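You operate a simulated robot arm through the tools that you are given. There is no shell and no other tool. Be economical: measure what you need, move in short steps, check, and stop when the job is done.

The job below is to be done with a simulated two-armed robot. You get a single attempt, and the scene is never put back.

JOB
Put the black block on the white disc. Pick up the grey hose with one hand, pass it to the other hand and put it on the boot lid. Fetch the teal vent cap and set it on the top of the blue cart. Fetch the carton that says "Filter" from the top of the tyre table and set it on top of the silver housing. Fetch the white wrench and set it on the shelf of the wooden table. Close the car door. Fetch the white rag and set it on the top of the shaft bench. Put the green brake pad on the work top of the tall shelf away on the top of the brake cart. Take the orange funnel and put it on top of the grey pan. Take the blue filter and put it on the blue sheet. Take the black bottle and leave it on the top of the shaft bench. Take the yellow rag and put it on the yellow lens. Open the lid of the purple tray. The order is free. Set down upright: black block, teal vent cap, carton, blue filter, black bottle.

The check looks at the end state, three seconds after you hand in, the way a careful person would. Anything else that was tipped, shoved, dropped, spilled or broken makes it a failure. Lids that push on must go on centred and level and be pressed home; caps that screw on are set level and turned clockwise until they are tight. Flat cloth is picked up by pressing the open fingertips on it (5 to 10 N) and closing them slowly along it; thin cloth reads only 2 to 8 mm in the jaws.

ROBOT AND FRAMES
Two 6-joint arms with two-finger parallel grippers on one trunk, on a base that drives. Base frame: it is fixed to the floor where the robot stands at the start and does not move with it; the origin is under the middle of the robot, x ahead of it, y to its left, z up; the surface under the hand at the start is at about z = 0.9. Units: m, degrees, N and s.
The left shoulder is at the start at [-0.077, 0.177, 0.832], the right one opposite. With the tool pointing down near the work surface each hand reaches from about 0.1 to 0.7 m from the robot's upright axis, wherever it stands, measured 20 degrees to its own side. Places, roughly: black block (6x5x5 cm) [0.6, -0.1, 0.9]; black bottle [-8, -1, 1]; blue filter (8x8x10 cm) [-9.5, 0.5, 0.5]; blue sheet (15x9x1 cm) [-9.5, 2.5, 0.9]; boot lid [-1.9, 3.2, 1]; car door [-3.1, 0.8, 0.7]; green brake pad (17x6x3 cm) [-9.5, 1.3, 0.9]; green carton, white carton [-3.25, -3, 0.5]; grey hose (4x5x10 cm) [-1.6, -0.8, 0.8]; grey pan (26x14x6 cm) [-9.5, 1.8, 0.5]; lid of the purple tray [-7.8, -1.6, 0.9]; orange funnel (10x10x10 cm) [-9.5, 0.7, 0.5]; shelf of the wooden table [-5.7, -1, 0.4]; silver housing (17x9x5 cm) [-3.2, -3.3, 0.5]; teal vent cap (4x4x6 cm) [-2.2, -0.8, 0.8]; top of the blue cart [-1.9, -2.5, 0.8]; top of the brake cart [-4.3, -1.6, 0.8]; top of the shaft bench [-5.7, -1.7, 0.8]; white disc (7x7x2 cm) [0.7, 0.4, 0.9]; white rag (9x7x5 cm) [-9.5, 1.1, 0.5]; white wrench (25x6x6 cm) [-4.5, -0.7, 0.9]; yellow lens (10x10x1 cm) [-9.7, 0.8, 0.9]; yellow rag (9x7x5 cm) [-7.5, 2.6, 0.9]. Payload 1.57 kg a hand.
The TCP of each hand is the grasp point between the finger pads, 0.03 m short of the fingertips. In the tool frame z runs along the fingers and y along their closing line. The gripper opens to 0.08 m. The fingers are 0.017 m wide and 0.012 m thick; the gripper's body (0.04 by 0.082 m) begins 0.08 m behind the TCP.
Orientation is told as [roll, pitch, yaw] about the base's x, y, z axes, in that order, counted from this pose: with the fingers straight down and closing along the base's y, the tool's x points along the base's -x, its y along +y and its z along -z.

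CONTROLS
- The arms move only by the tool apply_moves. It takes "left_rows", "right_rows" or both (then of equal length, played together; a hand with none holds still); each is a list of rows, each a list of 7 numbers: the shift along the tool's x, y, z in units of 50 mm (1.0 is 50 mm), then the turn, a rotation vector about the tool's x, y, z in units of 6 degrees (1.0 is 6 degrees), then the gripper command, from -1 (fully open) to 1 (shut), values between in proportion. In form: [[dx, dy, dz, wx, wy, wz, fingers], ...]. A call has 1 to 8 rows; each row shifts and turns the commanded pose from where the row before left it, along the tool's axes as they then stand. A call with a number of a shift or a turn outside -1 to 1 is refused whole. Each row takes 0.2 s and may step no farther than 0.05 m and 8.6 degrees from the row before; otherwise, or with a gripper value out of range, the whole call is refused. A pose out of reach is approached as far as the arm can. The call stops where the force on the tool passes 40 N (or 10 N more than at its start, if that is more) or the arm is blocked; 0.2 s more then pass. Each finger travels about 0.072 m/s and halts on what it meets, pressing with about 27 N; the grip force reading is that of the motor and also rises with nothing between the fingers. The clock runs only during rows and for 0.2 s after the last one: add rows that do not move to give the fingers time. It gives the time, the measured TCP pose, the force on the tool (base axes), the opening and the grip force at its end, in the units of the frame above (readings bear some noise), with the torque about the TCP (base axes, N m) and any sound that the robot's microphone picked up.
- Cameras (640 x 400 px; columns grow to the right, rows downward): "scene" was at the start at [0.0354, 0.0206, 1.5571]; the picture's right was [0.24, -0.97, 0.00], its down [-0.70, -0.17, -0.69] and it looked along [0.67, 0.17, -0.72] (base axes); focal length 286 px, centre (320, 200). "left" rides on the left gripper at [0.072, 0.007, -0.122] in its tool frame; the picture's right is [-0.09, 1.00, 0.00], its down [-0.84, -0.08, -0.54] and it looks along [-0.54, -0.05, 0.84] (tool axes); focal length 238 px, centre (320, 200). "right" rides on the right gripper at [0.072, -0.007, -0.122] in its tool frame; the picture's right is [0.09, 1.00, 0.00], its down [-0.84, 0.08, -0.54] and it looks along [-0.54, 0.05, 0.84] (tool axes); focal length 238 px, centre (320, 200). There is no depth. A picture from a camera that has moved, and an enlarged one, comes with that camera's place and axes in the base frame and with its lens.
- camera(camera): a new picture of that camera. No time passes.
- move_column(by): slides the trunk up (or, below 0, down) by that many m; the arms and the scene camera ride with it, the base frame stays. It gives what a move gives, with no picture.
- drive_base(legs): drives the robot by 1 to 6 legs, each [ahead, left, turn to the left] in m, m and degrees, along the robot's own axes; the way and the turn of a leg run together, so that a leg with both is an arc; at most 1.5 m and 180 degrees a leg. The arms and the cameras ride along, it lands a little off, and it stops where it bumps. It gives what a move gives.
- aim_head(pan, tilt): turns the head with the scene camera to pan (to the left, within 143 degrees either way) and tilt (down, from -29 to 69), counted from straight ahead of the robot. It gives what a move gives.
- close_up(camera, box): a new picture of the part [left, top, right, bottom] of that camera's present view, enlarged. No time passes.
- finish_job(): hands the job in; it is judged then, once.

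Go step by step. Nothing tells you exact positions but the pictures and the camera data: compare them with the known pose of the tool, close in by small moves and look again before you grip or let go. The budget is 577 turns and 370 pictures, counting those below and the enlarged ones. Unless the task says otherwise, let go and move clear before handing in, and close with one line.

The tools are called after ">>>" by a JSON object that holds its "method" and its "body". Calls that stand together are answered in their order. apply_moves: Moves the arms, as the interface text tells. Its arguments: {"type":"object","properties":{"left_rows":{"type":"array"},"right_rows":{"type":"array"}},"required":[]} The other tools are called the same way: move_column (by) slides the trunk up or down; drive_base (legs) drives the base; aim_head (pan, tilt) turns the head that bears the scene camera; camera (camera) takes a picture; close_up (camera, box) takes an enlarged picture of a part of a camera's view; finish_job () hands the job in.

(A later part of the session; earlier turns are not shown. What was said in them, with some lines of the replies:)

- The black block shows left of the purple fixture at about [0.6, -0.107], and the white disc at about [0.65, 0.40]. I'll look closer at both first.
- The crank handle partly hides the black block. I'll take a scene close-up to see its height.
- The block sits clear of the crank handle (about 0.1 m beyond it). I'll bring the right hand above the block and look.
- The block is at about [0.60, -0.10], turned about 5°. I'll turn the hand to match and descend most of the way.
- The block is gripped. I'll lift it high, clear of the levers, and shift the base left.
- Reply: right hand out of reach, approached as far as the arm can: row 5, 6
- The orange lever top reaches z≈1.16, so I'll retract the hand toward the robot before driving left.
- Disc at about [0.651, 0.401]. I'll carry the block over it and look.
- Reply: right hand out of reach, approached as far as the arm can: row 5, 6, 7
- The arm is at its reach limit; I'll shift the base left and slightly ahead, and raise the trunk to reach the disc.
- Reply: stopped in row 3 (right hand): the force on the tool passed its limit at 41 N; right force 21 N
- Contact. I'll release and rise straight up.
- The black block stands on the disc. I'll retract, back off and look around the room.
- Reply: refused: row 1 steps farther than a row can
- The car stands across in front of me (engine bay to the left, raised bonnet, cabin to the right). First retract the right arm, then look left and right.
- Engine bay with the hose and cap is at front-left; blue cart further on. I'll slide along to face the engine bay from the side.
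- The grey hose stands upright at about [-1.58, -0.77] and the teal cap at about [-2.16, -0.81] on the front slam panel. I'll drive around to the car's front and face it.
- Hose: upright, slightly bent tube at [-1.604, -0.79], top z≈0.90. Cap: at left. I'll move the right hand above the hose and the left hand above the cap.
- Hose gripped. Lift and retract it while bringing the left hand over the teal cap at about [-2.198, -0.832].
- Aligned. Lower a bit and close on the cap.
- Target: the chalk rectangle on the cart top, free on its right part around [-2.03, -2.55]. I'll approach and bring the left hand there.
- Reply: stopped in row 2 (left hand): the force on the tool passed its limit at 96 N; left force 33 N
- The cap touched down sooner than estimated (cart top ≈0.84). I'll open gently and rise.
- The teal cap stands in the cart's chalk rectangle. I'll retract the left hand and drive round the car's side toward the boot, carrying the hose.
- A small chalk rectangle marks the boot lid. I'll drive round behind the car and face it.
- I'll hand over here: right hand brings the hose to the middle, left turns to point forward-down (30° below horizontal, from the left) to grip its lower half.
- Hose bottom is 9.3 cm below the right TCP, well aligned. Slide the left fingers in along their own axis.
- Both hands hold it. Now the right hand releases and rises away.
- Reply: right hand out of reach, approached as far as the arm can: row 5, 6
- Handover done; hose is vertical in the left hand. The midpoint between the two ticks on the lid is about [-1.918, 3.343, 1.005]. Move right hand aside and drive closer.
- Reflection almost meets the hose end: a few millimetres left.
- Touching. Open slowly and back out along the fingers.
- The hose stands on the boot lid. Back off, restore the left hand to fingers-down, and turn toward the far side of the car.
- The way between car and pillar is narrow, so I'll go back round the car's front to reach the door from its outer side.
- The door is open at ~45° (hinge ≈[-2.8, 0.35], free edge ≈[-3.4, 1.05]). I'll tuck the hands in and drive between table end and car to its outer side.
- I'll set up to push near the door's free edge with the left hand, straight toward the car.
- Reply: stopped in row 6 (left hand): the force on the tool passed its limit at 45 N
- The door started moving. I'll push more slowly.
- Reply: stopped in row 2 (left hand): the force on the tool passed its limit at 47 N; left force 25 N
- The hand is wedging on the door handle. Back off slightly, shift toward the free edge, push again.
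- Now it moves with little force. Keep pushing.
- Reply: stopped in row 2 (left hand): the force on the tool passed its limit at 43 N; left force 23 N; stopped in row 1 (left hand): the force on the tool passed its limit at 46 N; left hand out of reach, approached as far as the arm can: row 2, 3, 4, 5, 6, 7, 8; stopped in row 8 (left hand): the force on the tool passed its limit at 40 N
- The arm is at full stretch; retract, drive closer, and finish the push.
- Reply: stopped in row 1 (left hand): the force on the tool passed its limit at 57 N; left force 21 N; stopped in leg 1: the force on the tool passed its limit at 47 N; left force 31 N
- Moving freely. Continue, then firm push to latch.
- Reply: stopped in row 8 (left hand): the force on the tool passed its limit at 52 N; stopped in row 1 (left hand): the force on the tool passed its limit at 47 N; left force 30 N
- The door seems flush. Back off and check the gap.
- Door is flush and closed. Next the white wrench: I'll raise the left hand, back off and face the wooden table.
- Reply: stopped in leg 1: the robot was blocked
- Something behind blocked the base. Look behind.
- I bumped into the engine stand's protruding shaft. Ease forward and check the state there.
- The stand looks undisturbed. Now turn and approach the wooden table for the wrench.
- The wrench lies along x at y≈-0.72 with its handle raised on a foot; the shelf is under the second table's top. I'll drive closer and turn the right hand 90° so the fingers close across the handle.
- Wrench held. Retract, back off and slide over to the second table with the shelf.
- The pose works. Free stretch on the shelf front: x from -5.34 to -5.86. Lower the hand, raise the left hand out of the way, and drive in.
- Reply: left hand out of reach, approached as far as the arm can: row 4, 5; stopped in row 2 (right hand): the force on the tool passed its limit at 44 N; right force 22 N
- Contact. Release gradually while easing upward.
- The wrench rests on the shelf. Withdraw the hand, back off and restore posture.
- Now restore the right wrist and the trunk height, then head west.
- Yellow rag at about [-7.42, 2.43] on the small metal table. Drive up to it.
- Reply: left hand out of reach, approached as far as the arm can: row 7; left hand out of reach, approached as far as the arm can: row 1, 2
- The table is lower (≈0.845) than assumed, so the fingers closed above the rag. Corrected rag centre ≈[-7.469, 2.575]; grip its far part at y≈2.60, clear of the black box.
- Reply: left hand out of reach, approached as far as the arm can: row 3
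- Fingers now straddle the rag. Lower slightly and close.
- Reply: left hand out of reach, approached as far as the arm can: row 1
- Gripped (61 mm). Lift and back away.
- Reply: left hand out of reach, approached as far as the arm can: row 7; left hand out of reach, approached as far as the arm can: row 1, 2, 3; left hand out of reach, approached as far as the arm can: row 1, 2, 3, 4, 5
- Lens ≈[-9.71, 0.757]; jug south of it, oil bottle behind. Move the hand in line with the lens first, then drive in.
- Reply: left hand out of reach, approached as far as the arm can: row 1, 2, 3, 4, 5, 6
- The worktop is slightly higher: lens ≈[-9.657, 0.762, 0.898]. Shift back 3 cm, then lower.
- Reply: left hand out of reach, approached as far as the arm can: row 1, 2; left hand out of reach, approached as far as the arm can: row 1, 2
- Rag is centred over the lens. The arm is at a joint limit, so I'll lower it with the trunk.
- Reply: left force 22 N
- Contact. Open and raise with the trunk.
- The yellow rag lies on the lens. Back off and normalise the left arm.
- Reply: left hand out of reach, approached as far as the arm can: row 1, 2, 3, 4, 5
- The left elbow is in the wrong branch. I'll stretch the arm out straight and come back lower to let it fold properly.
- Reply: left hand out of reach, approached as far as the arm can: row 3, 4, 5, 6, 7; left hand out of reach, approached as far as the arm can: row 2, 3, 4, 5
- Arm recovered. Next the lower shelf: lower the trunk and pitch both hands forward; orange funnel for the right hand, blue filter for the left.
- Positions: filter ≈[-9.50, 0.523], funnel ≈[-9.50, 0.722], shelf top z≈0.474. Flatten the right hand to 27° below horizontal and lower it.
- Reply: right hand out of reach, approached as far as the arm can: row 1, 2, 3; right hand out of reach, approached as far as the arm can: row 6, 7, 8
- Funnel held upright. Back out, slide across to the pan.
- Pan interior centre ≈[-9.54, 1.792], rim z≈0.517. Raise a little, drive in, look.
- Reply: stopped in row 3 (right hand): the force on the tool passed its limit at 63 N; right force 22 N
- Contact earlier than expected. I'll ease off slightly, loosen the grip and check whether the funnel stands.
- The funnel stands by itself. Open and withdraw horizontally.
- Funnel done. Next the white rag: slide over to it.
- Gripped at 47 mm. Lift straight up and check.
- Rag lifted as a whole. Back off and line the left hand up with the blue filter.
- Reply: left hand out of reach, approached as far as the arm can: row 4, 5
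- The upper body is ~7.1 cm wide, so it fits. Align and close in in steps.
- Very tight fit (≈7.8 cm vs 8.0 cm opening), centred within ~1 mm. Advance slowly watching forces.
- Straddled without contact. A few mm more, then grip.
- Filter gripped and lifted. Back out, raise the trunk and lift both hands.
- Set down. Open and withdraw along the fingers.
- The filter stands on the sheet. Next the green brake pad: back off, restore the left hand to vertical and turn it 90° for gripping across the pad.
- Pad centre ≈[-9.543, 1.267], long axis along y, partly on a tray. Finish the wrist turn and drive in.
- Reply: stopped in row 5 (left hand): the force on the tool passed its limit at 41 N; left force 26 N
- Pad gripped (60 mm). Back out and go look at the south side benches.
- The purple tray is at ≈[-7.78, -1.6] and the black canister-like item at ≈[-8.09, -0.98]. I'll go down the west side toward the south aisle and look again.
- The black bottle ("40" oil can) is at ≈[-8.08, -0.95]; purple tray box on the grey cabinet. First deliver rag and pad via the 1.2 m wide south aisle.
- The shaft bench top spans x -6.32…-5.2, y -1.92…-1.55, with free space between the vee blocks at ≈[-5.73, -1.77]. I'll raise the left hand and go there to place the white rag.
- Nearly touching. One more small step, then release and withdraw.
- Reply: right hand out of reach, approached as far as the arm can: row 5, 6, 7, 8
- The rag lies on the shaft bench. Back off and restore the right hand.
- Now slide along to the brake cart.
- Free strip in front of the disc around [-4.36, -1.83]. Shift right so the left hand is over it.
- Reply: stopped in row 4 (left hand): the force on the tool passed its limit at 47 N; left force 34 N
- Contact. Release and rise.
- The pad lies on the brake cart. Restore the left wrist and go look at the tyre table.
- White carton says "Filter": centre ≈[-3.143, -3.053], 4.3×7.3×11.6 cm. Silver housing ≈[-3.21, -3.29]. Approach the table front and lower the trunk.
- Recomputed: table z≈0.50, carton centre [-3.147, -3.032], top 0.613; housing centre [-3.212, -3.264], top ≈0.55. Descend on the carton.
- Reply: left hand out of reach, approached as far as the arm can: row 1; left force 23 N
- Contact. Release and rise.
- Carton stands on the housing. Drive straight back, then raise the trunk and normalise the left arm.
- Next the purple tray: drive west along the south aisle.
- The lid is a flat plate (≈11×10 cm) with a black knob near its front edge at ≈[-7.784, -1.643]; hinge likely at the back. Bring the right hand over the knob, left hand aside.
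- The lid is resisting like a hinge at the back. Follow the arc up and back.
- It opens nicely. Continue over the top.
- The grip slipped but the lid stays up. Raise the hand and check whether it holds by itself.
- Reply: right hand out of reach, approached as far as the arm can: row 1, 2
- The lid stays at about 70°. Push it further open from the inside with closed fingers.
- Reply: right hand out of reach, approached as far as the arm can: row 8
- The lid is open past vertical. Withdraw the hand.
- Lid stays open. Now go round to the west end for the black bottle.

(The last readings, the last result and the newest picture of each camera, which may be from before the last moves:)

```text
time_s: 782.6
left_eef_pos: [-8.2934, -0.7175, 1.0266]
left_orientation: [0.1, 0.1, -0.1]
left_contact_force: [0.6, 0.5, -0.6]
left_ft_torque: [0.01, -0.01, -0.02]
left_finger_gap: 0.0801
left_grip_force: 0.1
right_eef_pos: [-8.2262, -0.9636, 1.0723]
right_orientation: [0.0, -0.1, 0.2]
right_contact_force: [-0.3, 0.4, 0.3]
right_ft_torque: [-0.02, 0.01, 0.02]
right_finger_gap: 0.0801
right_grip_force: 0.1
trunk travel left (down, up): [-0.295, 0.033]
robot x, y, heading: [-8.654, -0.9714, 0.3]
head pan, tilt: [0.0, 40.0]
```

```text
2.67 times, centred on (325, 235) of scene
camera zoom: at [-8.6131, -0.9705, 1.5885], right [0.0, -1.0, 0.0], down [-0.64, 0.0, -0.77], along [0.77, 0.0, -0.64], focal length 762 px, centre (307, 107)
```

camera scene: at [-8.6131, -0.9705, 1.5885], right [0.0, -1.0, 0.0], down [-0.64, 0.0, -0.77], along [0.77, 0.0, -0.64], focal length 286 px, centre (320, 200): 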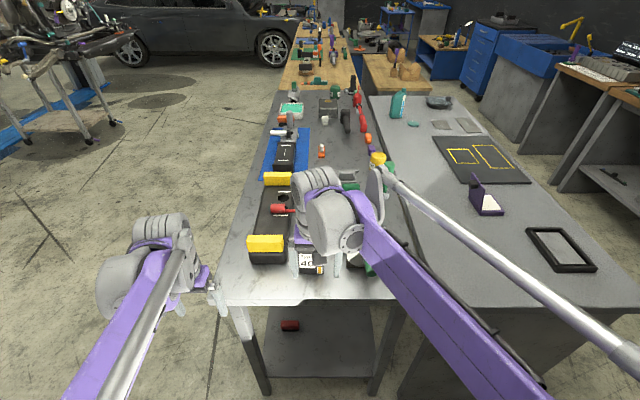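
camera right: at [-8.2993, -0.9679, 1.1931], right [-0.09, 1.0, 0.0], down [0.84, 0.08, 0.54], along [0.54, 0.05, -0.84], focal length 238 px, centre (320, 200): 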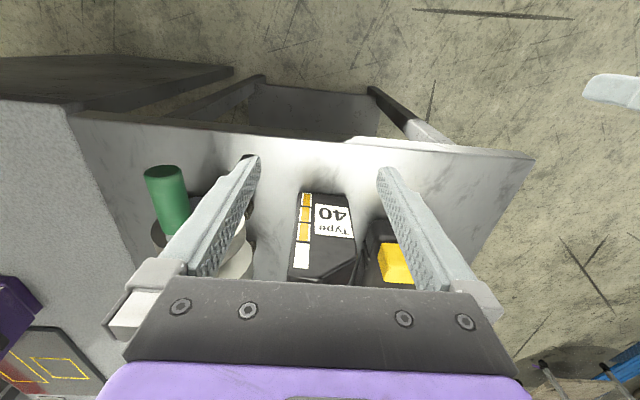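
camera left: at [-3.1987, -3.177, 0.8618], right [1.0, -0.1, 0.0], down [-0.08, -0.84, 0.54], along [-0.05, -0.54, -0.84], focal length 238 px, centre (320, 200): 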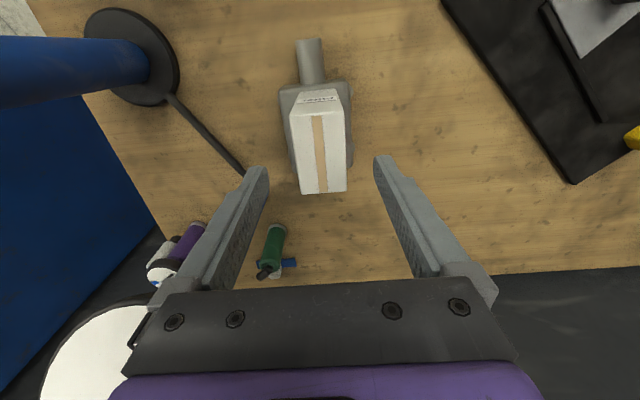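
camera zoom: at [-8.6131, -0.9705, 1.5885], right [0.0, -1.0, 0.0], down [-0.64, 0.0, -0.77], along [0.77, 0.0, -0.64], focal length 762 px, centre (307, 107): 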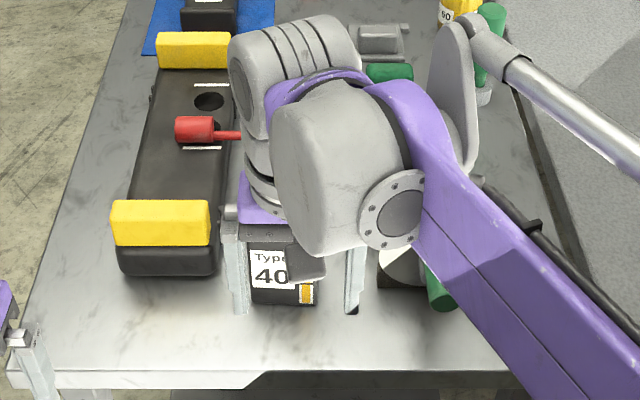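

>>> {"method": "apply_moves", "body": {"right_rows": [[0.8, -0.5, 0, 0, 0, 0, -1], [0.8, -0.5, 0, 0, 0, 0, -1], [0.5, -0.8, 0, 0, 0, 0, -1], [0.3, -0.9, 0, 0, 0, 0, -1]]}}

>>> {"method": "close_up", "body": {"camera": "scene", "box": [240, 180, 400, 300]}}

>>> {"method": "camera", "body": {"camera": "left"}}

```text
time_s: 783.6
left_eef_pos: [-8.2927, -0.7179, 1.0272]
left_orientation: [0.2, 0.1, -0.1]
left_contact_force: [0.1, 0.3, -0.6]
left_ft_torque: [0.0, 0.0, 0.02]
left_finger_gap: 0.0796
left_grip_force: 0.1
right_eef_pos: [-8.3464, -1.0982, 1.0709]
right_orientation: [0.2, 0.0, 0.2]
right_contact_force: [-0.2, -0.3, -0.7]
right_ft_torque: [0.0, 0.0, 0.03]
right_finger_gap: 0.0801
right_grip_force: 0.1
trunk travel left (down, up): [-0.295, 0.033]
robot x, y, heading: [-8.6526, -0.9738, -0.1]
head pan, tilt: [0.0, 40.0]
```

```text
3.33 times, centred on (320, 240) of scene
camera zoom: at [-8.614, -0.9712, 1.5885], right [0.0, -1.0, 0.0], down [-0.64, 0.0, -0.77], along [0.77, 0.0, -0.64], focal length 953 px, centre (320, 67)
```

zoom: 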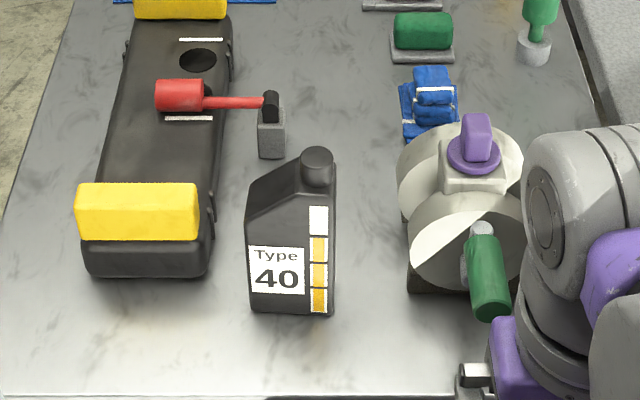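

```text
106 pictures are left
camera left: at [-8.3644, -0.711, 1.1488], right [0.09, 1.0, 0.0], down [0.84, -0.08, 0.54], along [0.54, -0.05, -0.84], focal length 238 px, centre (320, 200)
```

left: 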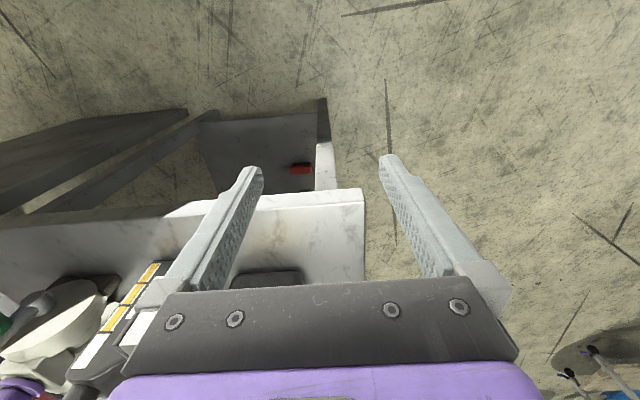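

The black "Type 40" oil bottle stands between toolbox and vise. I'll grip it by its cap from above: cap ≈[-8.06, -0.97], top z≈1.04.

>>> {"method": "apply_moves", "body": {"right_rows": [[0, 0, -0.8, 0, 0, 0, -1], [0, 0, -0.4, 0, 0, 0, -1], [-0.9, 0.4, 0, 0, 0, 0, -1], [-0.9, 0.4, 0, 0, 0, 0, -1], [-0.9, 0.4, 0, 0, 0, 0, -1], [-0.9, 0.4, 0, 0, 0, 0, -0.7], [-0.9, 0.4, 0, 0, 0, 0, -0.5]]}}

>>> {"method": "camera", "body": {"camera": "right"}}

```text
time_s: 785.2
left_eef_pos: [-8.2918, -0.7175, 1.0259]
left_orientation: [0.0, 0.2, -0.1]
left_contact_force: [0.8, 1.0, -1.2]
left_ft_torque: [0.0, 0.03, 0.01]
left_finger_gap: 0.0799
left_grip_force: 0.1
right_eef_pos: [-8.1192, -0.9957, 1.129]
right_orientation: [0.0, 0.2, 0.1]
right_contact_force: [-0.6, 0.3, 0.4]
right_ft_torque: [0.02, 0.07, 0.0]
right_finger_gap: 0.06
right_grip_force: 0.1
trunk travel left (down, up): [-0.295, 0.033]
robot x, y, heading: [-8.6555, -0.9692, -0.2]
head pan, tilt: [0.0, 40.0]
```

```text
105 pictures are left
camera right: at [-8.1907, -1.0011, 1.2509], right [-0.09, 1.0, 0.0], down [0.84, 0.08, 0.54], along [0.54, 0.05, -0.84], focal length 238 px, centre (320, 200)
```

right: 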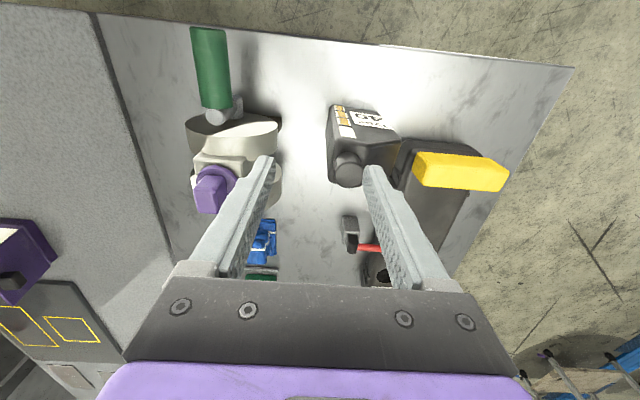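

The bottle is taller than thought (cap top ≈1.10 at [-8.12, -0.976]). Raise a bit, centre, and look again.

>>> {"method": "apply_moves", "body": {"right_rows": [[0.1, 0, -0.6, 0, 0, 0, -0.5], [0, 0.4, 0, 0, 0, 0, -0.5]]}}

>>> {"method": "camera", "body": {"camera": "right"}}

```text
time_s: 785.8
left_eef_pos: [-8.2925, -0.7172, 1.0248]
left_orientation: [0.0, 0.1, -0.2]
left_contact_force: [0.0, -0.3, 0.2]
left_ft_torque: [0.01, -0.02, -0.01]
left_finger_gap: 0.08
left_grip_force: 0.0
right_eef_pos: [-8.124, -0.975, 1.1608]
right_orientation: [0.0, 0.0, 0.1]
right_contact_force: [-0.1, 0.5, -0.9]
right_ft_torque: [-0.03, 0.01, 0.0]
right_finger_gap: 0.06
right_grip_force: 0.0
trunk travel left (down, up): [-0.295, 0.033]
robot x, y, heading: [-8.6574, -0.967, -0.0]
head pan, tilt: [0.0, 40.0]
```

```text
104 pictures are left
camera right: at [-8.1963, -0.9802, 1.2819], right [-0.09, 1.0, 0.0], down [0.84, 0.08, 0.54], along [0.54, 0.05, -0.84], focal length 238 px, centre (320, 200)
```

right: 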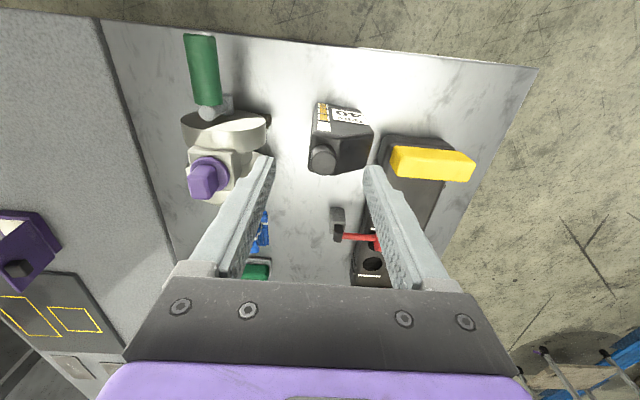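

>>> {"method": "apply_moves", "body": {"right_rows": [[-0.1, 0.06, 0.5, 0, 0, 0, -0.5]]}}

>>> {"method": "close_up", "body": {"camera": "right", "box": [240, 80, 420, 220]}}

>>> {"method": "close_up", "body": {"camera": "scene", "box": [260, 150, 380, 290]}}

```text
time_s: 786.2
left_eef_pos: [-8.292, -0.7179, 1.0265]
left_orientation: [0.0, 0.1, -0.1]
left_contact_force: [0.3, -0.5, 0.3]
left_ft_torque: [-0.04, -0.02, 0.02]
left_finger_gap: 0.08
left_grip_force: 0.0
right_eef_pos: [-8.1201, -0.9737, 1.1356]
right_orientation: [0.0, 0.1, 0.2]
right_contact_force: [0.2, 1.5, -0.6]
right_ft_torque: [0.03, 0.02, 0.01]
right_finger_gap: 0.0601
right_grip_force: 0.0
trunk travel left (down, up): [-0.295, 0.033]
robot x, y, heading: [-8.6554, -0.9726, -0.1]
head pan, tilt: [0.0, 40.0]
```

```text
2.86 times, centred on (330, 150) of right
camera zoom: at [-8.1928, -0.9789, 1.2567], right [-0.09, 1.0, 0.0], down [0.84, 0.08, 0.54], along [0.54, 0.05, -0.84], focal length 681 px, centre (291, 343)
```

zoom: 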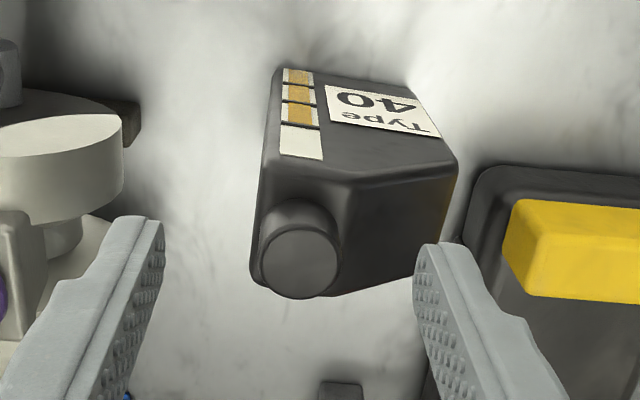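

```text
2.86 times, centred on (320, 220) of scene
camera zoom: at [-8.6127, -0.9702, 1.5885], right [0.0, -1.0, 0.0], down [-0.64, 0.0, -0.77], along [0.77, 0.0, -0.64], focal length 817 px, centre (320, 143)
```

zoom: 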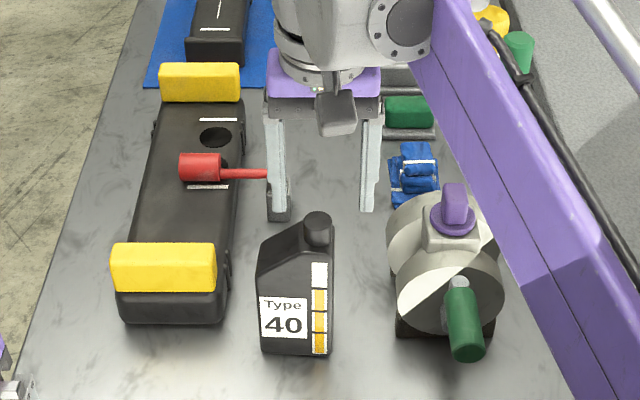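

>>> {"method": "apply_moves", "body": {"right_rows": [[-0.26, 0.11, 0.3, 0, 0, 0, -0.2], [0, 0, 0.4, 0, 0, 0, -0.2]]}}

>>> {"method": "close_up", "body": {"camera": "right", "box": [240, 80, 420, 220]}}

```text
time_s: 786.8
left_eef_pos: [-8.2934, -0.7172, 1.0265]
left_orientation: [0.2, 0.0, 0.0]
left_contact_force: [0.2, -0.4, 0.4]
left_ft_torque: [-0.02, 0.01, -0.02]
left_finger_gap: 0.08
left_grip_force: 0.1
right_eef_pos: [-8.1092, -0.9687, 1.1018]
right_orientation: [0.1, -0.1, 0.2]
right_contact_force: [-0.4, 0.7, 0.0]
right_ft_torque: [-0.01, -0.03, 0.0]
right_finger_gap: 0.0479
right_grip_force: 0.1
trunk travel left (down, up): [-0.295, 0.033]
robot x, y, heading: [-8.6555, -0.9707, 0.2]
head pan, tilt: [0.0, 40.0]
```

```text
2.86 times, centred on (330, 150) of right
camera zoom: at [-8.1811, -0.9729, 1.2228], right [-0.09, 1.0, 0.0], down [0.84, 0.08, 0.54], along [0.54, 0.05, -0.84], focal length 681 px, centre (291, 343)
```

zoom: 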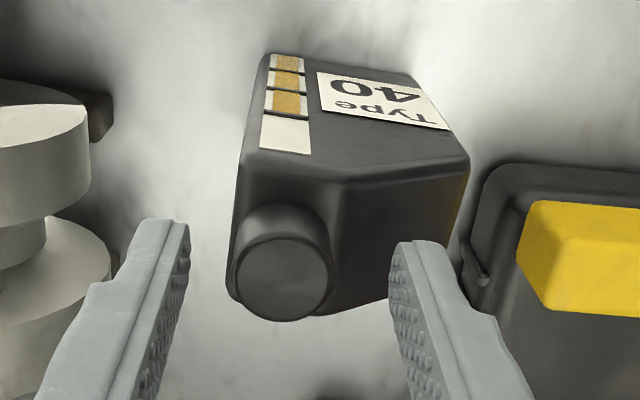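

>>> {"method": "apply_moves", "body": {"right_rows": [[-0.24, 0.04, 0.3, 0, 0, 0, -0.2]]}}

>>> {"method": "close_up", "body": {"camera": "right", "box": [240, 80, 420, 220]}}

>>> {"method": "close_up", "body": {"camera": "scene", "box": [280, 180, 360, 280]}}

```text
time_s: 787.2
left_eef_pos: [-8.2915, -0.7177, 1.027]
left_orientation: [0.0, 0.2, -0.1]
left_contact_force: [0.1, -0.6, 0.8]
left_ft_torque: [0.02, 0.04, -0.02]
left_finger_gap: 0.0802
left_grip_force: 0.1
right_eef_pos: [-8.0971, -0.9659, 1.085]
right_orientation: [0.0, -0.1, 0.3]
right_contact_force: [-0.7, -0.1, 0.5]
right_ft_torque: [0.0, 0.02, -0.02]
right_finger_gap: 0.048
right_grip_force: 0.1
trunk travel left (down, up): [-0.295, 0.033]
robot x, y, heading: [-8.656, -0.9711, -0.2]
head pan, tilt: [0.0, 40.0]
```

```text
2.86 times, centred on (330, 150) of right
camera zoom: at [-8.1687, -0.9707, 1.2073], right [-0.09, 1.0, 0.0], down [0.84, 0.08, 0.54], along [0.54, 0.05, -0.84], focal length 681 px, centre (291, 343)
```

zoom: 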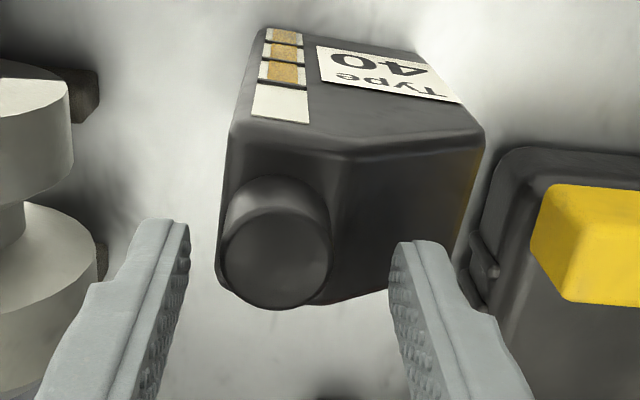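

```text
4.00 times, centred on (320, 230) of scene
camera zoom: at [-8.6121, -0.9703, 1.5885], right [0.0, -1.0, 0.0], down [-0.64, 0.0, -0.77], along [0.77, 0.0, -0.64], focal length 1144 px, centre (320, 80)
```

zoom: 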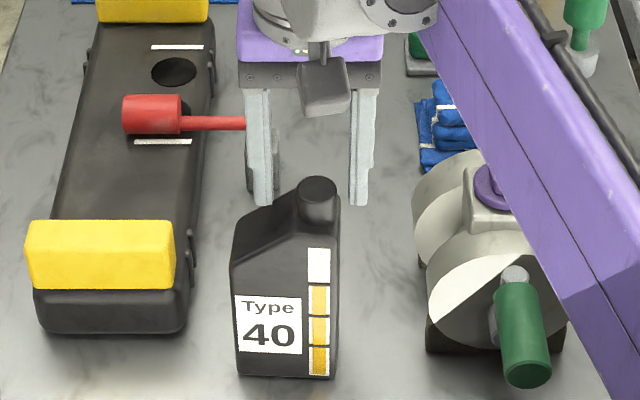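

>>> {"method": "apply_moves", "body": {"right_rows": [[-0.06, -0.03, 0.2, 0, 0, 0, -0.2], [0, 0, 0.2, 0, 0, 0, -0.2], [0, 0, 0.15, 0, 0, 0, -0.2]]}}

>>> {"method": "close_up", "body": {"camera": "right", "box": [240, 80, 420, 220]}}

>>> {"method": "close_up", "body": {"camera": "scene", "box": [280, 180, 360, 280]}}

```text
time_s: 788.0
left_eef_pos: [-8.2937, -0.7163, 1.0269]
left_orientation: [0.0, 0.0, 0.0]
left_contact_force: [0.9, -0.1, -0.1]
left_ft_torque: [-0.01, 0.01, 0.02]
left_finger_gap: 0.0801
left_grip_force: 0.1
right_eef_pos: [-8.098, -0.9623, 1.0635]
right_orientation: [0.5, 0.0, 0.4]
right_contact_force: [-0.1, 9.3, 25.5]
right_ft_torque: [1.02, 0.18, -0.12]
right_finger_gap: 0.0565
right_grip_force: 4.9
trunk travel left (down, up): [-0.295, 0.033]
robot x, y, heading: [-8.6543, -0.9705, 0.3]
head pan, tilt: [0.0, 40.0]
stopped in row 3 (right hand): the force on the tool passed its limit at 50 N (the readings are from after the stop); the commanded pose is now the measured one
```

```text
2.86 times, centred on (330, 150) of right
camera zoom: at [-8.1694, -0.9688, 1.1851], right [-0.1, 0.99, 0.01], down [0.84, 0.08, 0.54], along [0.54, 0.06, -0.84], focal length 681 px, centre (291, 343)
```

zoom: 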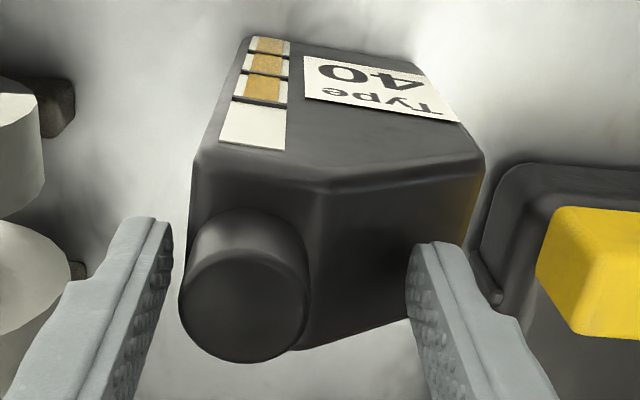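

```text
4.00 times, centred on (320, 230) of scene
camera zoom: at [-8.6147, -0.969, 1.5886], right [0.0, -1.0, 0.0], down [-0.64, 0.0, -0.77], along [0.77, 0.0, -0.64], focal length 1144 px, centre (320, 80)
```

zoom: 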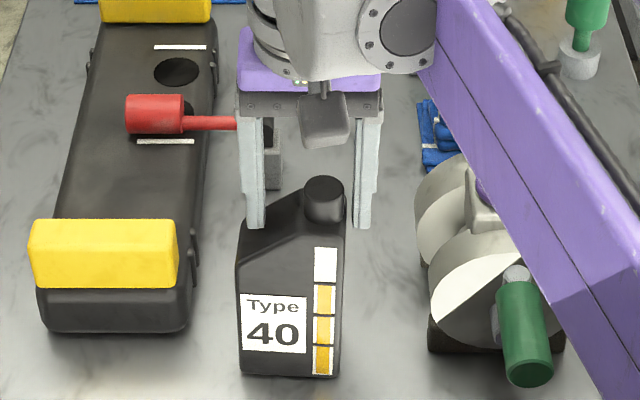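

The finger hit the bottle's shoulder, so the cap grip won't work. Raise and instead straddle the body (≈7.1 cm wide, centre y≈-0.95).

>>> {"method": "apply_moves", "body": {"right_rows": [[0, 0, -0.4, -0.08, 0, 0, -0.3], [0, 0, -0.5, 0, 0, 0, -0.8], [0, 0.22, 0, 0, 0, 0, -1], [0, 0, 0, 0, 0, 0, -1]]}}

>>> {"method": "camera", "body": {"camera": "right"}}

>>> {"method": "close_up", "body": {"camera": "scene", "box": [280, 180, 360, 280]}}

```text
time_s: 789.0
left_eef_pos: [-8.2932, -0.7178, 1.0266]
left_orientation: [0.1, 0.1, -0.2]
left_contact_force: [-0.1, 0.1, 0.2]
left_ft_torque: [-0.03, 0.0, -0.01]
left_finger_gap: 0.0801
left_grip_force: 0.0
right_eef_pos: [-8.0963, -0.9553, 1.1065]
right_orientation: [0.8, 0.0, 0.4]
right_contact_force: [0.2, -0.8, 0.3]
right_ft_torque: [-0.04, 0.02, -0.02]
right_finger_gap: 0.08
right_grip_force: 0.1
trunk travel left (down, up): [-0.295, 0.033]
robot x, y, heading: [-8.6584, -0.9718, 0.2]
head pan, tilt: [0.0, 40.0]
```

```text
96 pictures are left
camera right: at [-8.1682, -0.962, 1.2282], right [-0.1, 1.0, 0.01], down [0.84, 0.07, 0.54], along [0.54, 0.06, -0.84], focal length 238 px, centre (320, 200)
```

right: 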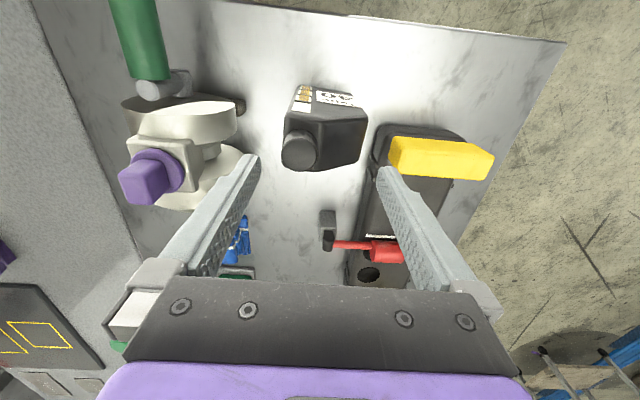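

```text
4.00 times, centred on (320, 230) of scene
camera zoom: at [-8.6132, -0.9705, 1.5885], right [0.0, -1.0, 0.0], down [-0.64, 0.0, -0.77], along [0.77, 0.0, -0.64], focal length 1144 px, centre (320, 80)
```

zoom: 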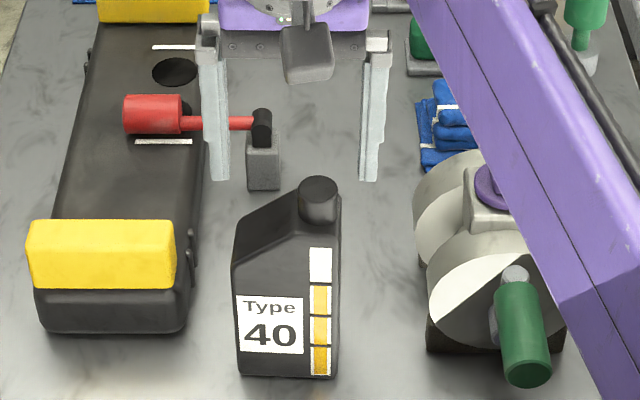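

>>> {"method": "apply_moves", "body": {"right_rows": [[0, 0.11, 0, 0.13, 0, 0, -1], [0, 0, 0.5, 0, 0, 0, -1], [0, 0, 0.4, 0, 0, 0, -1], [0, 0, 0.4, 0, 0, 0, -1]]}}

>>> {"method": "camera", "body": {"camera": "right"}}

```text
time_s: 790.0
left_eef_pos: [-8.2931, -0.7173, 1.0269]
left_orientation: [0.1, 0.1, -0.1]
left_contact_force: [0.9, -0.7, 0.2]
left_ft_torque: [0.01, 0.0, -0.06]
left_finger_gap: 0.0798
left_grip_force: 0.1
right_eef_pos: [-8.0955, -0.9505, 1.0419]
right_orientation: [0.0, 0.0, 0.4]
right_contact_force: [0.4, 0.3, 0.6]
right_ft_torque: [0.01, 0.02, 0.0]
right_finger_gap: 0.08
right_grip_force: 0.1
trunk travel left (down, up): [-0.295, 0.033]
robot x, y, heading: [-8.6562, -0.9707, 0.3]
head pan, tilt: [0.0, 40.0]
```

```text
94 pictures are left
camera right: at [-8.168, -0.9557, 1.1638], right [-0.1, 1.0, 0.0], down [0.84, 0.08, 0.54], along [0.54, 0.05, -0.84], focal length 238 px, centre (320, 200)
```

right: 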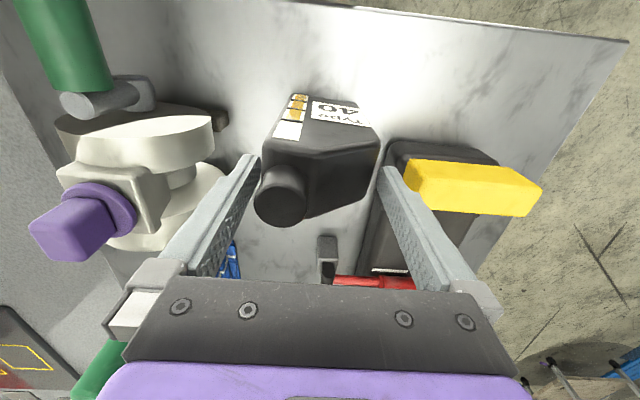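

>>> {"method": "apply_moves", "body": {"right_rows": [[0, 0, 0.3, 0, 0, 0, -1], [0, 0, 0.35, 0, 0, 0, -1], [0, 0, 0.35, 0, 0, 0, -1], [0, 0, 0, 0, 0, 0, -0.3], [0, 0, 0, 0, 0, 0, 1], [0, 0, 0, 0, 0, 0, 1]]}}

```text
time_s: 791.4
left_eef_pos: [-8.2926, -0.7179, 1.0266]
left_orientation: [0.1, 0.1, -0.1]
left_contact_force: [-0.1, -0.3, -0.2]
left_ft_torque: [-0.03, 0.0, -0.01]
left_finger_gap: 0.0803
left_grip_force: 0.0
right_eef_pos: [-8.0958, -0.9493, 0.9925]
right_orientation: [0.0, -0.1, 0.3]
right_contact_force: [2.6, -1.9, 8.8]
right_ft_torque: [-0.12, 0.12, -0.01]
right_finger_gap: 0.0726
right_grip_force: 27.1
trunk travel left (down, up): [-0.295, 0.033]
robot x, y, heading: [-8.6547, -0.9741, -0.0]
head pan, tilt: [0.0, 40.0]
```

Gripped at 73 mm. Lift and check.

>>> {"method": "apply_moves", "body": {"right_rows": [[0, 0, -0.3, 0, 0, 0, 1], [0, 0, -0.7, 0, 0, 0, 1], [0, 0, -0.9, 0, 0, 0, 1], [0, 0, -0.9, 0, 0, 0, 1], [0.5, 0, -0.7, 0, 0, 0, 1]]}}

>>> {"method": "camera", "body": {"camera": "scene"}}

```text
time_s: 792.6
left_eef_pos: [-8.2933, -0.717, 1.0277]
left_orientation: [0.0, 0.0, 0.0]
left_contact_force: [-0.8, -0.6, 0.2]
left_ft_torque: [0.02, -0.01, 0.02]
left_finger_gap: 0.0801
left_grip_force: 0.1
right_eef_pos: [-8.1215, -0.951, 1.1683]
right_orientation: [0.0, 0.0, 0.3]
right_contact_force: [-0.5, -0.2, -3.6]
right_ft_torque: [-0.02, -0.04, 0.01]
right_finger_gap: 0.0729
right_grip_force: 27.1
trunk travel left (down, up): [-0.295, 0.033]
robot x, y, heading: [-8.6586, -0.9706, 0.1]
head pan, tilt: [0.0, 40.0]
```

```text
93 pictures are left
camera scene: at [-8.615, -0.9702, 1.5885], right [0.0, -1.0, 0.0], down [-0.64, 0.0, -0.77], along [0.77, 0.0, -0.64], focal length 286 px, centre (320, 200)
```

scene: 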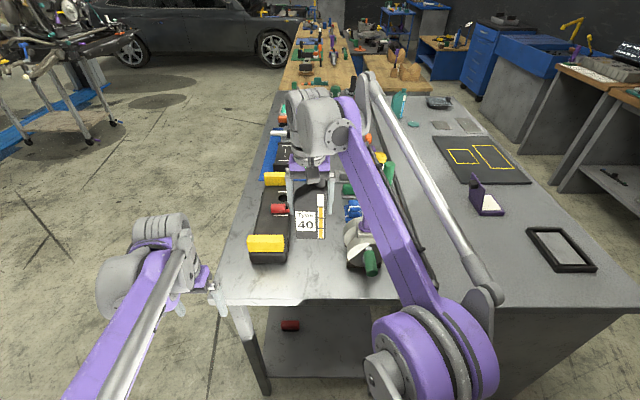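

Bottle held. Retract it, and drive back via the south aisle to the shaft bench.

>>> {"method": "apply_moves", "body": {"right_rows": [[0.9, 0, 0, 0, 0, 0, 1], [0.9, 0, 0, 0, 0, 0, 1], [0.6, 0, 0, 0, 0, 0, 1]]}}

>>> {"method": "drive_base", "body": {"legs": [[-0.03, 0, 0], [0, -1.4, 0], [1.5, 0, 0], [1.0, 0, 0], [0, 0, 90]]}}

>>> {"method": "camera", "body": {"camera": "scene"}}

```text
time_s: 793.4
left_eef_pos: [-8.2931, -0.7174, 1.0267]
left_orientation: [0.1, 0.1, -0.1]
left_contact_force: [-0.1, -0.4, 0.0]
left_ft_torque: [-0.01, 0.02, -0.05]
left_finger_gap: 0.0798
left_grip_force: 0.1
right_eef_pos: [-8.241, -0.949, 1.1675]
right_orientation: [0.0, -0.1, 0.3]
right_contact_force: [0.6, -0.3, -4.0]
right_ft_torque: [-0.01, -0.03, -0.03]
right_finger_gap: 0.0727
right_grip_force: 27.0
trunk travel left (down, up): [-0.295, 0.033]
robot x, y, heading: [-8.6551, -0.973, -0.1]
head pan, tilt: [0.0, 40.0]
```

```text
time_s: 822.1
left_eef_pos: [-6.4448, -2.0777, 1.025]
left_orientation: [0.1, 0.2, 89.4]
left_contact_force: [-0.2, -0.1, -0.1]
left_ft_torque: [0.03, 0.01, 0.02]
left_finger_gap: 0.08
left_grip_force: 0.1
right_eef_pos: [-6.211, -2.0291, 1.1672]
right_orientation: [0.0, 0.0, 89.8]
right_contact_force: [-0.1, -0.5, -3.9]
right_ft_torque: [0.02, 0.01, 0.01]
right_finger_gap: 0.072
right_grip_force: 27.1
trunk travel left (down, up): [-0.295, 0.033]
robot x, y, heading: [-6.1897, -2.4459, 89.6]
head pan, tilt: [0.0, 40.0]
```

```text
92 pictures are left
camera scene: at [-6.194, -2.398, 1.5885], right [1.0, -0.01, 0.0], down [0.0, -0.64, -0.77], along [0.01, 0.77, -0.64], focal length 286 px, centre (320, 200)
```

scene: 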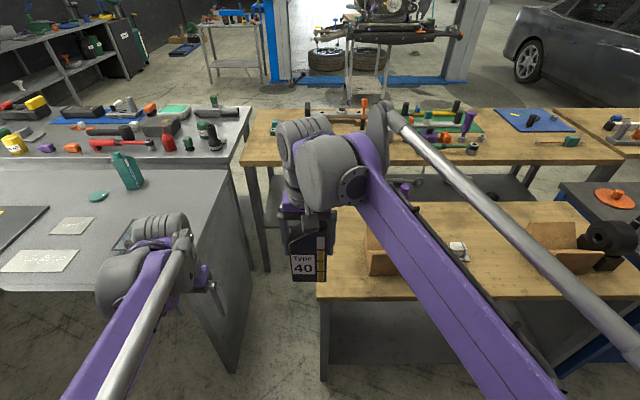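

Free strip at the bench's west end: centre ≈[-6.115, -1.78]. Shift over and reach in.

>>> {"method": "drive_base", "body": {"legs": [[0.1, -0.095, 0.4]]}}

>>> {"method": "apply_moves", "body": {"right_rows": [[-0.8, 0, 0, 0, 0, 0, 1], [-0.8, 0, 0.3, 0, 0, 0, 1], [-0.8, 0, 0.5, 0, 0, 0, 1], [-0.6, 0, 0.7, 0, 0, 0, 1], [0, 0, 0.9, 0, 0, 0, 1]]}}

>>> {"method": "camera", "body": {"camera": "scene"}}

>>> {"method": "camera", "body": {"camera": "right"}}

```text
time_s: 823.5
left_eef_pos: [-6.3523, -1.983, 1.026]
left_orientation: [0.0, 0.1, 89.7]
left_contact_force: [0.1, -0.1, -0.4]
left_ft_torque: [0.02, 0.02, -0.02]
left_finger_gap: 0.0798
left_grip_force: 0.1
right_eef_pos: [-6.12, -1.9314, 1.1666]
right_orientation: [0.0, 0.0, 90.1]
right_contact_force: [0.1, -0.2, -3.2]
right_ft_torque: [-0.01, 0.04, -0.01]
right_finger_gap: 0.0721
right_grip_force: 26.8
trunk travel left (down, up): [-0.295, 0.033]
robot x, y, heading: [-6.0973, -2.3475, 89.7]
head pan, tilt: [0.0, 40.0]
```

```text
time_s: 824.8
left_eef_pos: [-6.3524, -1.9832, 1.0267]
left_orientation: [0.1, 0.1, 89.7]
left_contact_force: [-0.1, -0.2, 0.6]
left_ft_torque: [-0.02, 0.0, 0.0]
left_finger_gap: 0.0799
left_grip_force: 0.1
right_eef_pos: [-6.1181, -1.7829, 1.0482]
right_orientation: [0.0, 0.0, 90.1]
right_contact_force: [0.7, -0.5, -3.6]
right_ft_torque: [0.04, -0.03, -0.02]
right_finger_gap: 0.072
right_grip_force: 26.8
trunk travel left (down, up): [-0.295, 0.033]
robot x, y, heading: [-6.098, -2.3437, 89.5]
head pan, tilt: [0.0, 40.0]
```

```text
91 pictures are left
camera scene: at [-6.1, -2.3011, 1.5884], right [1.0, 0.0, 0.0], down [0.0, -0.64, -0.77], along [0.0, 0.77, -0.64], focal length 286 px, centre (320, 200)
```

scene: 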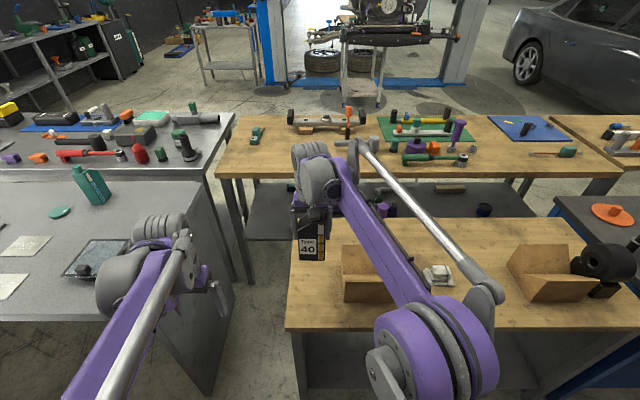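

```text
90 pictures are left
camera right: at [-6.112, -1.8527, 1.1693], right [-1.0, -0.09, 0.0], down [-0.08, 0.84, 0.54], along [-0.05, 0.54, -0.84], focal length 238 px, centre (320, 200)
```

right: 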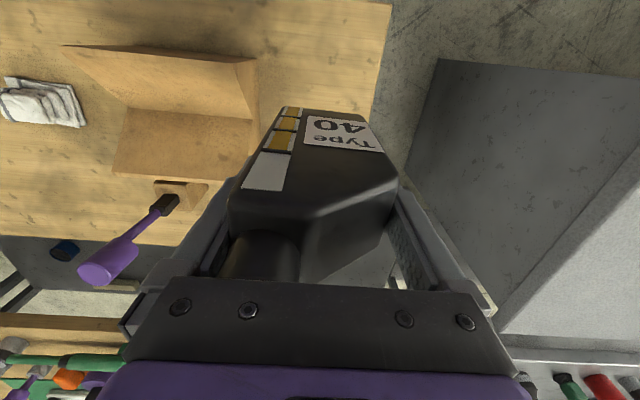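

>>> {"method": "apply_moves", "body": {"right_rows": [[0, -0.05, 0.9, 0, 0, 0, 1], [0, 0, 0.9, 0, 0, 0, 1], [0, 0, 0.7, 0, 0, 0, 1], [0, 0, 0.2, 0, 0, 0, 1]]}}

>>> {"method": "camera", "body": {"camera": "scene"}}

```text
time_s: 825.8
left_eef_pos: [-6.3508, -1.9819, 1.0258]
left_orientation: [0.0, 0.1, 89.7]
left_contact_force: [0.4, 1.0, 0.8]
left_ft_torque: [0.01, 0.0, -0.02]
left_finger_gap: 0.0797
left_grip_force: 0.1
right_eef_pos: [-6.1186, -1.7813, 0.9133]
right_orientation: [-0.1, 0.0, 90.1]
right_contact_force: [0.1, -0.8, -3.3]
right_ft_torque: [0.02, -0.01, 0.03]
right_finger_gap: 0.0722
right_grip_force: 27.3
trunk travel left (down, up): [-0.295, 0.033]
robot x, y, heading: [-6.1029, -2.3448, 89.7]
head pan, tilt: [0.0, 40.0]
```

```text
89 pictures are left
camera scene: at [-6.1001, -2.3007, 1.5885], right [1.0, 0.0, 0.0], down [0.0, -0.64, -0.77], along [0.0, 0.77, -0.64], focal length 286 px, centre (320, 200)
```

scene: 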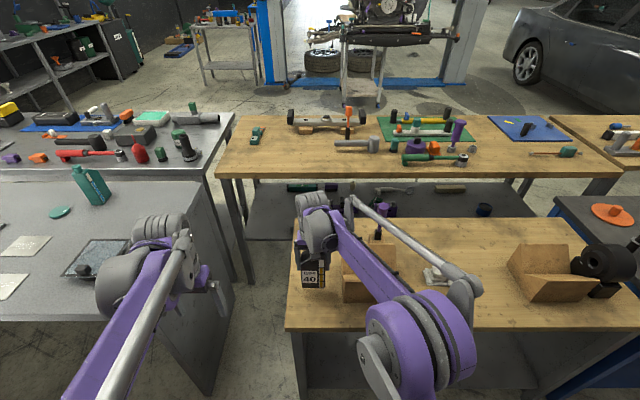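

Lower in small steps until contact.

>>> {"method": "apply_moves", "body": {"right_rows": [[0, 0, 0.3, 0, 0, 0, 1], [0, 0, 0.1, 0, 0, 0, 1], [0, 0, 0.1, 0, 0, 0, 1], [0, 0, 0.08, 0, 0, 0, 1], [0, 0, 0.08, 0, 0, 0, 1], [0, 0, 0.08, 0, 0, 0, 1], [0, 0, 0.08, 0, 0, 0, 1], [0, 0, 0, 0, 0, 0, 1]]}}

>>> {"method": "close_up", "body": {"camera": "scene", "box": [260, 200, 380, 320]}}

```text
time_s: 827.5
left_eef_pos: [-6.3522, -1.9825, 1.0279]
left_orientation: [0.1, 0.1, 89.6]
left_contact_force: [0.0, 0.8, 0.6]
left_ft_torque: [0.03, -0.03, 0.0]
left_finger_gap: 0.0797
left_grip_force: 0.1
right_eef_pos: [-6.1178, -1.7802, 0.8723]
right_orientation: [0.0, -0.1, 90.1]
right_contact_force: [-0.1, 4.2, 14.5]
right_ft_torque: [-0.09, 0.35, -0.1]
right_finger_gap: 0.072
right_grip_force: 27.0
trunk travel left (down, up): [-0.295, 0.033]
robot x, y, heading: [-6.0989, -2.343, 89.6]
head pan, tilt: [0.0, 40.0]
```

```text
3.33 times, centred on (320, 260) of scene
camera zoom: at [-6.1002, -2.3016, 1.5888], right [1.0, 0.0, 0.0], down [0.0, -0.64, -0.77], along [0.0, 0.77, -0.64], focal length 953 px, centre (320, 0)
```

zoom: 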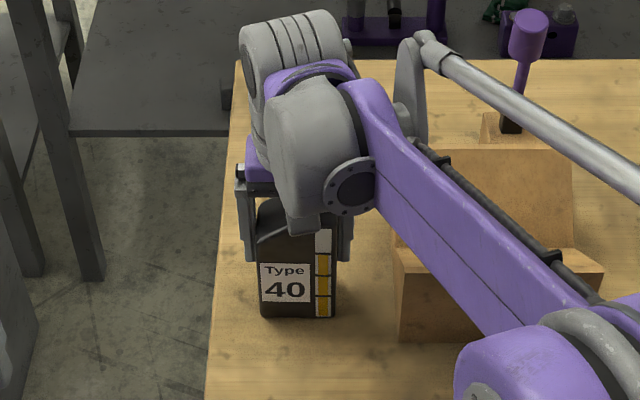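

Bottle stands on the bench. Release and rise.

>>> {"method": "apply_moves", "body": {"right_rows": [[0, 0, 0, 0, 0, 0, 0], [0, 0, 0, 0, 0, 0, -1], [0, 0, 0, 0, 0, 0, -1], [0, 0, -0.4, 0, 0, 0, -1], [0, 0, -0.6, 0, 0, 0, -1], [0, 0, -0.8, 0, 0, 0, -1], [0, 0, -0.9, 0, 0, 0, -1], [0, 0, -0.9, 0, 0, 0, -1]]}}

>>> {"method": "apply_moves", "body": {"right_rows": [[0, 0, -0.8, 0, 0, 0, -1], [0.8, 0, -0.3, 0, 0, 0, -1], [0.9, 0, 0, 0, 0, 0, -1], [0.9, 0, 0, 0, 0, 0, -1]]}}

>>> {"method": "camera", "body": {"camera": "scene"}}

```text
time_s: 829.4
left_eef_pos: [-6.3518, -1.9826, 1.026]
left_orientation: [0.0, 0.1, 89.7]
left_contact_force: [0.5, -0.2, 0.0]
left_ft_torque: [0.01, 0.0, 0.01]
left_finger_gap: 0.0799
left_grip_force: 0.0
right_eef_pos: [-6.1173, -1.7805, 1.0552]
right_orientation: [0.0, -0.1, 90.1]
right_contact_force: [0.2, -1.0, 0.1]
right_ft_torque: [-0.04, 0.03, -0.05]
right_finger_gap: 0.0803
right_grip_force: 0.0
trunk travel left (down, up): [-0.295, 0.033]
robot x, y, heading: [-6.0974, -2.344, 89.6]
head pan, tilt: [0.0, 40.0]
```

```text
time_s: 830.4
left_eef_pos: [-6.351, -1.9842, 1.0263]
left_orientation: [0.1, 0.1, 89.6]
left_contact_force: [0.3, -0.5, 0.6]
left_ft_torque: [0.03, 0.0, 0.01]
left_finger_gap: 0.0798
left_grip_force: 0.0
right_eef_pos: [-6.116, -1.9143, 1.1067]
right_orientation: [0.0, -0.1, 90.1]
right_contact_force: [-0.4, -0.4, 0.2]
right_ft_torque: [0.0, 0.01, 0.01]
right_finger_gap: 0.0801
right_grip_force: 0.1
trunk travel left (down, up): [-0.295, 0.033]
robot x, y, heading: [-6.0977, -2.346, 89.6]
head pan, tilt: [0.0, 40.0]
```

```text
87 pictures are left
camera scene: at [-6.1, -2.3026, 1.5885], right [1.0, 0.0, 0.0], down [0.0, -0.64, -0.77], along [0.0, 0.77, -0.64], focal length 286 px, centre (320, 200)
```

scene: 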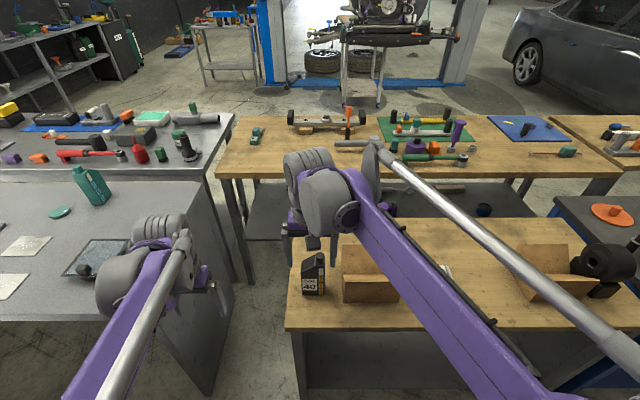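

All items are placed; hands are empty and clear. Back off a little from the bench and hand in.

>>> {"method": "drive_base", "body": {"legs": [[-0.1, 0, 0]]}}

>>> {"method": "finish_job", "body": {}}

```text
time_s: 831.5
left_eef_pos: [-6.3534, -2.0809, 1.0266]
left_orientation: [-0.1, 0.1, 89.7]
left_contact_force: [-0.1, 0.0, 0.1]
left_ft_torque: [0.02, 0.03, 0.0]
left_finger_gap: 0.0803
left_grip_force: 0.1
right_eef_pos: [-6.117, -2.0111, 1.1073]
right_orientation: [0.0, 0.0, 90.1]
right_contact_force: [0.3, -1.3, -0.4]
right_ft_torque: [0.04, 0.02, 0.04]
right_finger_gap: 0.08
right_grip_force: 0.1
trunk travel left (down, up): [-0.295, 0.033]
robot x, y, heading: [-6.1013, -2.4411, 90.0]
head pan, tilt: [0.0, 40.0]
```

```text
The job is handed in.
```

All 13 tasks are done and handed in, but the base bumped the engine stand once while reversing; it looked undisturbed, though I had no earlier picture to compare, and I heard no latch click when the car door went flush.
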